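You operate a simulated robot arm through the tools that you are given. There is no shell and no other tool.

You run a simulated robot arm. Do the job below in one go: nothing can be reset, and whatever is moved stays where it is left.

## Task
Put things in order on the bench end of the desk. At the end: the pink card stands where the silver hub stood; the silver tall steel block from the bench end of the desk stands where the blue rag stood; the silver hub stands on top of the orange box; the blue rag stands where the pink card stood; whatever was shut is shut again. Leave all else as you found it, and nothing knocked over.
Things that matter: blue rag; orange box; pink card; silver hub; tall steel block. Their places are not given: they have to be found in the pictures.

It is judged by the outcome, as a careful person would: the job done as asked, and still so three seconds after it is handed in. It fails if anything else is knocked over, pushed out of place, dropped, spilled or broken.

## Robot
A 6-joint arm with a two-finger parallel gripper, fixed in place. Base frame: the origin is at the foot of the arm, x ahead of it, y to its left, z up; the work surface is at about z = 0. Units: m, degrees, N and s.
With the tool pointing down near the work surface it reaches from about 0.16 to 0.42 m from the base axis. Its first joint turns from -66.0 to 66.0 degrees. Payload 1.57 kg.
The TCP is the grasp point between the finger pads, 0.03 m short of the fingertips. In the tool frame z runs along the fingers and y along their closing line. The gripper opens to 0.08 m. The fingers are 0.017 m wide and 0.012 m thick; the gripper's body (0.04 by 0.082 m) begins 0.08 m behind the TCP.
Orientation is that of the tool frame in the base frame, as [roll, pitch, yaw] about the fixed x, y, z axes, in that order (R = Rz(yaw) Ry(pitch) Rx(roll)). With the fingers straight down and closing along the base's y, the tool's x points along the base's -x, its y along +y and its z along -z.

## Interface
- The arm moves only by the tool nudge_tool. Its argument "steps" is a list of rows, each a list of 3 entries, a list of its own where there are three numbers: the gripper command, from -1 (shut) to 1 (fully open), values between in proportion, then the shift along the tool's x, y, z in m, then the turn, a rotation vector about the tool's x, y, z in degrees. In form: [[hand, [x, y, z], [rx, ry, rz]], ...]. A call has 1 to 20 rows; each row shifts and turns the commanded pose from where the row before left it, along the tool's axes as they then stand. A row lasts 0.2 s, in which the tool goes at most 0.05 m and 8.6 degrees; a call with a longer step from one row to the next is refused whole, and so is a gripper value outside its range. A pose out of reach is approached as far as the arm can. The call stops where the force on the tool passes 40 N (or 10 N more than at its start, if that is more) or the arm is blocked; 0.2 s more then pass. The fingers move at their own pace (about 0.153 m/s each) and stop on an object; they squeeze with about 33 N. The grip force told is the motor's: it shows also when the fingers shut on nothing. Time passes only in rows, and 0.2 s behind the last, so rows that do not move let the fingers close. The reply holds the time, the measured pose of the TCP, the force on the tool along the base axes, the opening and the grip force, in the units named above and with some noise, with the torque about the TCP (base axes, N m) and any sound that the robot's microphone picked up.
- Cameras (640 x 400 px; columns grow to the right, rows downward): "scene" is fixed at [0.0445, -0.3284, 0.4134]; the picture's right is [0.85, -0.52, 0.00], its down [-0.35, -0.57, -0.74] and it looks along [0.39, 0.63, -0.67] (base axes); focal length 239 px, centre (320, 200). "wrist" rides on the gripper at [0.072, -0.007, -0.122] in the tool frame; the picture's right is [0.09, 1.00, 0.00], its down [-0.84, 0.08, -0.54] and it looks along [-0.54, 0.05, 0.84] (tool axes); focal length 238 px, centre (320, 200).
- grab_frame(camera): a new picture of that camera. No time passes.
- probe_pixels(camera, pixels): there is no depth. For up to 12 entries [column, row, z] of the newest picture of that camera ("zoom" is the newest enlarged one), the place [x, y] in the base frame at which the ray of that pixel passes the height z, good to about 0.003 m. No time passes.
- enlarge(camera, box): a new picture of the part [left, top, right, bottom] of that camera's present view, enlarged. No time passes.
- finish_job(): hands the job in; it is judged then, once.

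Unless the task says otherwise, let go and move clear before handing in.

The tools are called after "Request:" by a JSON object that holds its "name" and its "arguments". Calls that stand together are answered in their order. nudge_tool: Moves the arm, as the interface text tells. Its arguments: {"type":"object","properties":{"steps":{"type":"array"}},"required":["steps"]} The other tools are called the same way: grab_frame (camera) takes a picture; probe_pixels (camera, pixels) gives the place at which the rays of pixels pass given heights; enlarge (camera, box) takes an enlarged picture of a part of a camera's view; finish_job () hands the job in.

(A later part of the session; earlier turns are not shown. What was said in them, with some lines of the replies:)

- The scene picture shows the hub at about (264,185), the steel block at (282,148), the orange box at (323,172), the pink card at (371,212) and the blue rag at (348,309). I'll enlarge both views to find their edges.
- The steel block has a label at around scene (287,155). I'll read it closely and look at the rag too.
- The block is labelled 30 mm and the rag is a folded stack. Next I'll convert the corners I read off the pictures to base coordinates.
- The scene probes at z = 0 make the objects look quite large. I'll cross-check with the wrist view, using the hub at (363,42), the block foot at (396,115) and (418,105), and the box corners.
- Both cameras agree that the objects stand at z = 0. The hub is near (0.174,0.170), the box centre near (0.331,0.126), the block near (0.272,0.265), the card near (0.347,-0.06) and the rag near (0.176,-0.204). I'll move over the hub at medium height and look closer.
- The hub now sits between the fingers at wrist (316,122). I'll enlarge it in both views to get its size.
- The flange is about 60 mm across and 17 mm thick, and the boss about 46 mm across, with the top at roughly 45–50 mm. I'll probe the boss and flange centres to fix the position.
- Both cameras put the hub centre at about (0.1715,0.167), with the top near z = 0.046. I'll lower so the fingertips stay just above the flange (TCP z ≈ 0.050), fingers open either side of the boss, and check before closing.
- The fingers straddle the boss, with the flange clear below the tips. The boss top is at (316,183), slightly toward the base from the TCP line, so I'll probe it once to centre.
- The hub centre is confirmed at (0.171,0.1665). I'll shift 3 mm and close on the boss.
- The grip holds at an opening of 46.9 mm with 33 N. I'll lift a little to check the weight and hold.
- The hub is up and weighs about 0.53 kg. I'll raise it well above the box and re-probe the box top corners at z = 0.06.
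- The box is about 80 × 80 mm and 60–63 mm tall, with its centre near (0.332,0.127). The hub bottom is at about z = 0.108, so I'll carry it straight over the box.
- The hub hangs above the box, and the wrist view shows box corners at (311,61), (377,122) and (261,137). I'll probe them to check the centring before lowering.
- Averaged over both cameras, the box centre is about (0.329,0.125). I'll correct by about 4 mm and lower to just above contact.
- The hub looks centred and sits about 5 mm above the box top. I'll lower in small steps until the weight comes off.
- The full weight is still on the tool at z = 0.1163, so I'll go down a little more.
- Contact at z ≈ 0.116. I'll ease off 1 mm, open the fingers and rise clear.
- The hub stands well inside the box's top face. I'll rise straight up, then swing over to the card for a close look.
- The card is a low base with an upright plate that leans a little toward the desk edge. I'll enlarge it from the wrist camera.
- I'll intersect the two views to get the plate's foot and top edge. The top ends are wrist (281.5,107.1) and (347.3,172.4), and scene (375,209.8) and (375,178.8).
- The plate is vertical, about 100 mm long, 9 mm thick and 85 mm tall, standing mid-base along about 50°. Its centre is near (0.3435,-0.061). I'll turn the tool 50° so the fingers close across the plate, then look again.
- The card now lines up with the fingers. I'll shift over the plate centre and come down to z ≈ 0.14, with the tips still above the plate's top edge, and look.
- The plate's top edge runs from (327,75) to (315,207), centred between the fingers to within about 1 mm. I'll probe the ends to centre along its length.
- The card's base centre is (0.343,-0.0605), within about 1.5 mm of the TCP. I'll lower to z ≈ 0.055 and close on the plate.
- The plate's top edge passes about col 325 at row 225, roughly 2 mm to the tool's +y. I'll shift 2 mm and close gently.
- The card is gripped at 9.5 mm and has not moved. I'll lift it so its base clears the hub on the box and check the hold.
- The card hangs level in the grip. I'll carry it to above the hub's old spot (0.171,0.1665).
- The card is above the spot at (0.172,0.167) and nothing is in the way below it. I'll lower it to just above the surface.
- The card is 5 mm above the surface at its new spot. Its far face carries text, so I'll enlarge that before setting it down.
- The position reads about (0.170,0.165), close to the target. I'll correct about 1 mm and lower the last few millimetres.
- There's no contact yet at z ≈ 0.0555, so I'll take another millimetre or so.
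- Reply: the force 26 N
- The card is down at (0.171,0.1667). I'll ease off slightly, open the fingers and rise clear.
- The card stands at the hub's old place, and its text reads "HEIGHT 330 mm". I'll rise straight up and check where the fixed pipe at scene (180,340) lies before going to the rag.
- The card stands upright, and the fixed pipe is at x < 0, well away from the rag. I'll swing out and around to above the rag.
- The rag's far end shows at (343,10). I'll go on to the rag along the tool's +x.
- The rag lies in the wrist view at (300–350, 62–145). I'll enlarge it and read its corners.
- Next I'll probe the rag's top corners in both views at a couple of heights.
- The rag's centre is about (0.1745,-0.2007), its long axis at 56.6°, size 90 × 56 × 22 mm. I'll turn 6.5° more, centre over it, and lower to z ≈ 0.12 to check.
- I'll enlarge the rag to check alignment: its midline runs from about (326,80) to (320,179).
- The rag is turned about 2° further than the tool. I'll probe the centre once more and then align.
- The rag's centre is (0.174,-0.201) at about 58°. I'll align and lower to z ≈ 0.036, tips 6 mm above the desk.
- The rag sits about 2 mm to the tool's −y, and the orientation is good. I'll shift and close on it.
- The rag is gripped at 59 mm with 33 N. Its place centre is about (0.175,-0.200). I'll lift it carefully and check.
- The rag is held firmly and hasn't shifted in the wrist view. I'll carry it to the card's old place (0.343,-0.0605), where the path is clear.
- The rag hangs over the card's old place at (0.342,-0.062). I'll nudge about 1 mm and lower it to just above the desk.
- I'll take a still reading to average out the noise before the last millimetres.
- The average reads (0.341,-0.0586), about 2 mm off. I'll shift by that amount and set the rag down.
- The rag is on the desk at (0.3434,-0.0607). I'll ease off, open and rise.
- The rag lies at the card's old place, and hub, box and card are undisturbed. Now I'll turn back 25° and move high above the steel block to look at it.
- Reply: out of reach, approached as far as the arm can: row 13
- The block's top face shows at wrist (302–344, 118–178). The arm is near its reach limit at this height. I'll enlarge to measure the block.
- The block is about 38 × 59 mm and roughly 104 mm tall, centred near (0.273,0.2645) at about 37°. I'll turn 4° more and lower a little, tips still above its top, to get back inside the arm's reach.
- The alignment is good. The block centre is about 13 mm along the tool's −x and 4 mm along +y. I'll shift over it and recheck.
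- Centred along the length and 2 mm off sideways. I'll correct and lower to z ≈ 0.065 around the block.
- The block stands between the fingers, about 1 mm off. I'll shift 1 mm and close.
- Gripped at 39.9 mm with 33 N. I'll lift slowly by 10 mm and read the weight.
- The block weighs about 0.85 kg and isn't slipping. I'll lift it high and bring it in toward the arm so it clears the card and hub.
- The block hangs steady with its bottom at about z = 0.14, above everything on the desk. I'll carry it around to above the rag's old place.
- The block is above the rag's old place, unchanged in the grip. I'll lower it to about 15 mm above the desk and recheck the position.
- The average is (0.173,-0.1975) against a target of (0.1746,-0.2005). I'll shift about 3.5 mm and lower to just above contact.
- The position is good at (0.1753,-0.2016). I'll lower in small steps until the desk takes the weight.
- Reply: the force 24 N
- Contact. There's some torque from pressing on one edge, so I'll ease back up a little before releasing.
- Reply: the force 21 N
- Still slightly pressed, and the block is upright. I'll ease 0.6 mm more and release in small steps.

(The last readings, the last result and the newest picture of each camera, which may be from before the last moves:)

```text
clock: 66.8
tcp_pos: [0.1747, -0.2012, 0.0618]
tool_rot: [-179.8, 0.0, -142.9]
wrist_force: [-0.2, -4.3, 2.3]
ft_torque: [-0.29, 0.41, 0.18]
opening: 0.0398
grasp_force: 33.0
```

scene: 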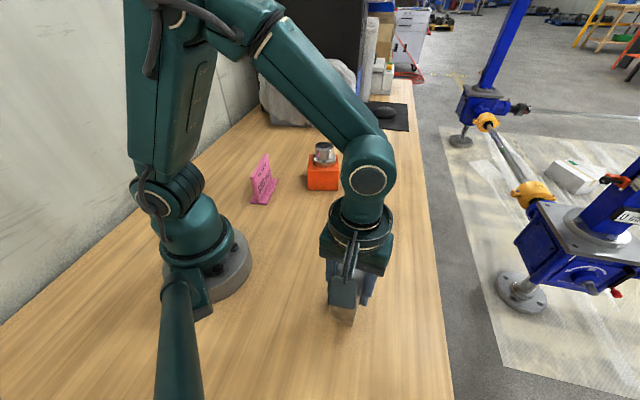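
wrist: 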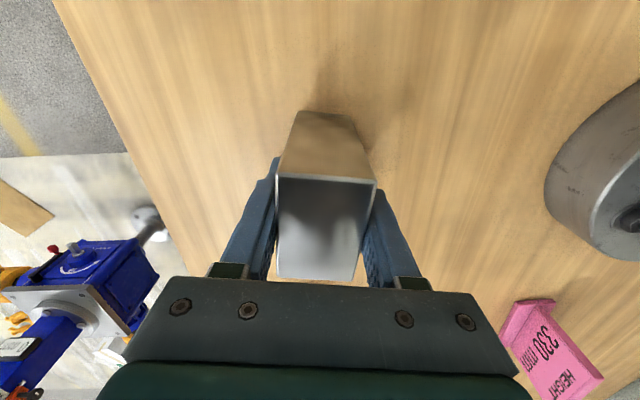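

The force is nearly neutral now (2 N), so I'll open the fingers.

Request:
{"name": "nudge_tool", "arguments": {"steps": [[0.1, [0, 0, 0], [0, 0, 0]], [0.3, [0, 0, 0], [0, 0, 0]], [1, [0, 0, 0], [0, 0, 0]], [1, [0, 0, 0], [0, 0, 0]], [1, [0, 0, 0], [0, 0, 0]]]}}

Request:
{"name": "grab_frame", "arguments": {"camera": "wrist"}}

Request:
{"name": "enlarge", "arguments": {"camera": "scene", "box": [290, 220, 410, 345]}}

```text
clock: 68.0
tcp_pos: [0.1758, -0.2011, 0.0636]
tool_rot: [-179.8, -0.1, -142.8]
wrist_force: [-0.6, 0.2, 0.4]
ft_torque: [0.02, 0.0, 0.01]
opening: 0.0799
grasp_force: 0.0
```

```text
taken
```

wrist: 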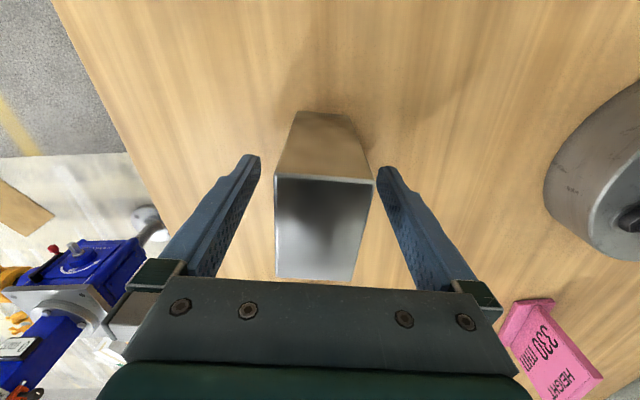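

```text
3.20 times, centred on (350, 282) of scene
```

zoom: 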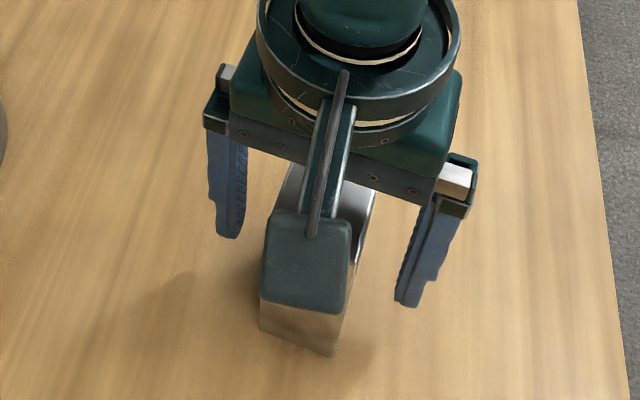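

The block stands free between the open fingers. I'll rise straight up and move aside to look at everything.

Request:
{"name": "nudge_tool", "arguments": {"steps": [[1, [0, 0, -0.02], [0, 0, 0]], [1, [0, 0, -0.03], [0, 0, 0]], [1, [0, 0, -0.04], [0, 0, 0]], [1, [0, 0, -0.04], [0, 0, 0]], [1, [0, 0, -0.03], [0, 0, 0]], [1, [-0.02, 0.03, 0], [0, 0, 0]], [1, [-0.02, 0.035, 0], [0, 0, 0]], [1, [-0.02, 0.035, 0], [0, 0, 0]], [1, [-0.02, 0.035, 0], [0, 0, 0]], [1, [0, 0, 0], [0, 0, 0]]]}}

Request:
{"name": "grab_frame", "arguments": {"camera": "scene"}}

Request:
{"name": "grab_frame", "arguments": {"camera": "wrist"}}

```text
clock: 70.2
tcp_pos: [0.1569, -0.0455, 0.2246]
tool_rot: [180.0, -0.1, -143.0]
wrist_force: [0.0, -0.3, 0.2]
ft_torque: [-0.01, 0.02, 0.0]
opening: 0.0801
grasp_force: 0.2
```

```text
taken
```

scene: 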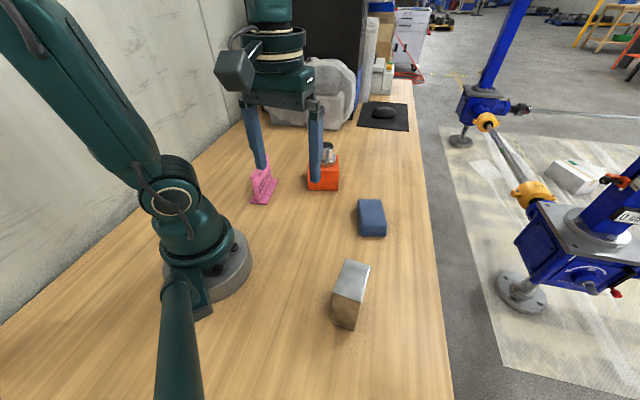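

```text
taken
```

wrist: 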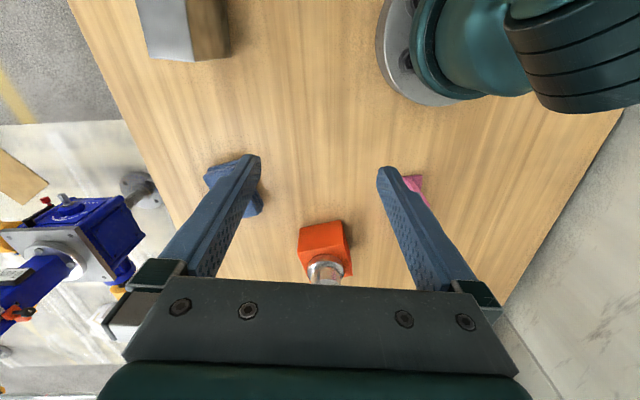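

The block stands at the rag's old spot, at scene (347,300). I'll check the final places in close-ups.

Request:
{"name": "enlarge", "arguments": {"camera": "scene", "box": [310, 190, 410, 345]}}

Request:
{"name": "enlarge", "arguments": {"camera": "scene", "box": [235, 130, 360, 215]}}

```text
2.58 times, centred on (360, 268) of scene
```

zoom: 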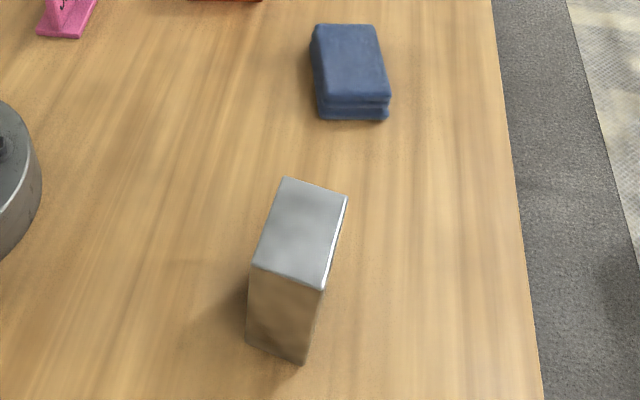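

```text
4.71 times, centred on (298, 172) of scene
```

zoom: 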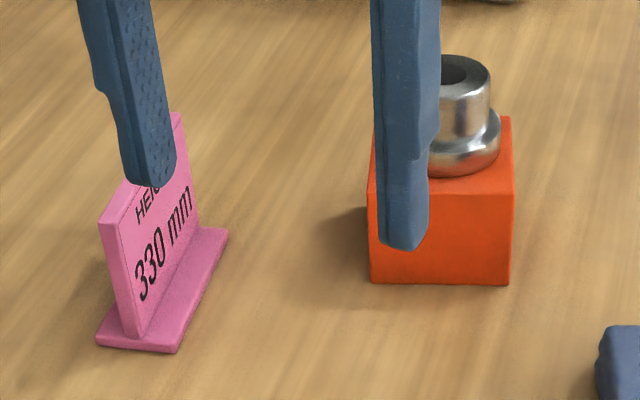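

I'll probe the final corners of block, rag and card to verify the placements.

Request:
{"name": "probe_pixels", "arguments": {"camera": "scene", "pixels": [[346.4, 259.5, 0.1], [370.5, 266.8, 0.1], [360.8, 302.9, 0.1], [333.6, 293.2, 0.1], [358.1, 200.2, 0.022], [380.5, 201.0, 0.022], [386.4, 228.1, 0.022], [360.0, 228.9, 0.022], [250.65, 201.7, 0.006], [268.3, 204.3, 0.006], [278.5, 178.8, 0.006]]}}

```text
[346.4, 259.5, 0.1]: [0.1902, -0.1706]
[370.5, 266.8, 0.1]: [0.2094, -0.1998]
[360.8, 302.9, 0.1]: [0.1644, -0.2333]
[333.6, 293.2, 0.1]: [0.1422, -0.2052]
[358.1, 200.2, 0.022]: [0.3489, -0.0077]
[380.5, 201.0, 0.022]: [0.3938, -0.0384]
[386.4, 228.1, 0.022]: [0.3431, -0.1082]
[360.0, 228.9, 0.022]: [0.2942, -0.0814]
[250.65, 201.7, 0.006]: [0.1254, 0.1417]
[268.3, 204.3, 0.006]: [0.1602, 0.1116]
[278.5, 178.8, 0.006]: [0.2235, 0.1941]
```

All placements match within about 3 mm: block (0.177,-0.202), rag (0.345,-0.059), card (0.174,0.168). I'll move the gripper clear for one last look at the hub and the whole desk.

Request:
{"name": "nudge_tool", "arguments": {"steps": [[1, [-0.03, -0.01, -0.02], [0, 0, 0]], [1, [-0.02, -0.03, -0.01], [0, 0, 0]], [1, [0, -0.03, 0], [0, 0, 0]], [1, [0, 0, 0], [0, 0, 0]], [1, [0, 0, 0], [0, 0, 0]]]}}

Request:
{"name": "grab_frame", "arguments": {"camera": "scene"}}

Request:
{"name": "enlarge", "arguments": {"camera": "scene", "box": [235, 130, 360, 215]}}

```text
clock: 71.4
tcp_pos: [0.2402, -0.0725, 0.2556]
tool_rot: [-179.9, 0.0, -142.9]
wrist_force: [0.0, -0.3, 0.0]
ft_torque: [0.0, -0.02, 0.03]
opening: 0.0798
grasp_force: 0.1
```

```text
taken
```

scene: 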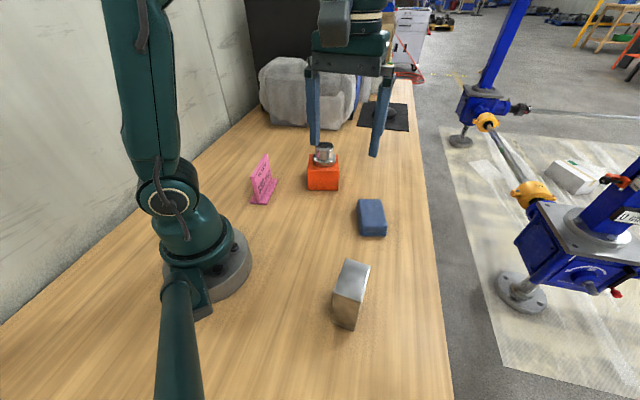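

```text
4.71 times, centred on (298, 172) of scene
```

zoom: 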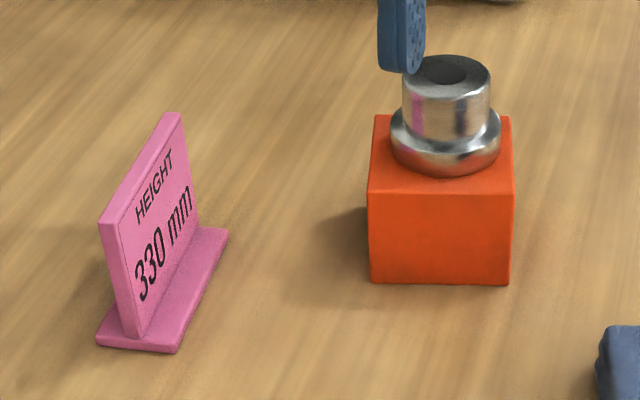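

The last pictures show the hub upright on the orange box at (323,153), the card at the hub's old place, the rag at the card's and the block at the rag's. Nothing is tipped, nothing was opened, and the gripper is empty and clear, so I'm handing the job in.

Request:
{"name": "finish_job", "arguments": {}}

```text
The job is handed in.
```

The job is handed in, and the last pictures show all four things where you asked for them. By the camera readings, the three things on the desk stand within about 4 mm of the places they took:

| Thing | Where it stands now | Target place |
|---|---|---|
| Silver hub | on top of the orange box, all of its base inside the top face | box centre, about (0.329, 0.125) |
| Pink card | about (0.174, 0.168) | hub's old place (0.171, 0.167) |
| Blue rag | about (0.345, -0.059) | card's old place (0.343, -0.061) |
| Tall steel block | about (0.177, -0.202) | rag's old place (0.175, -0.201) |

The hub, card and block are upright and the rag lies flat. Nothing was knocked over, and the orange box was not moved. I saw nothing that was shut, so nothing needed opening or closing. The gripper is open, empty and clear of everything.
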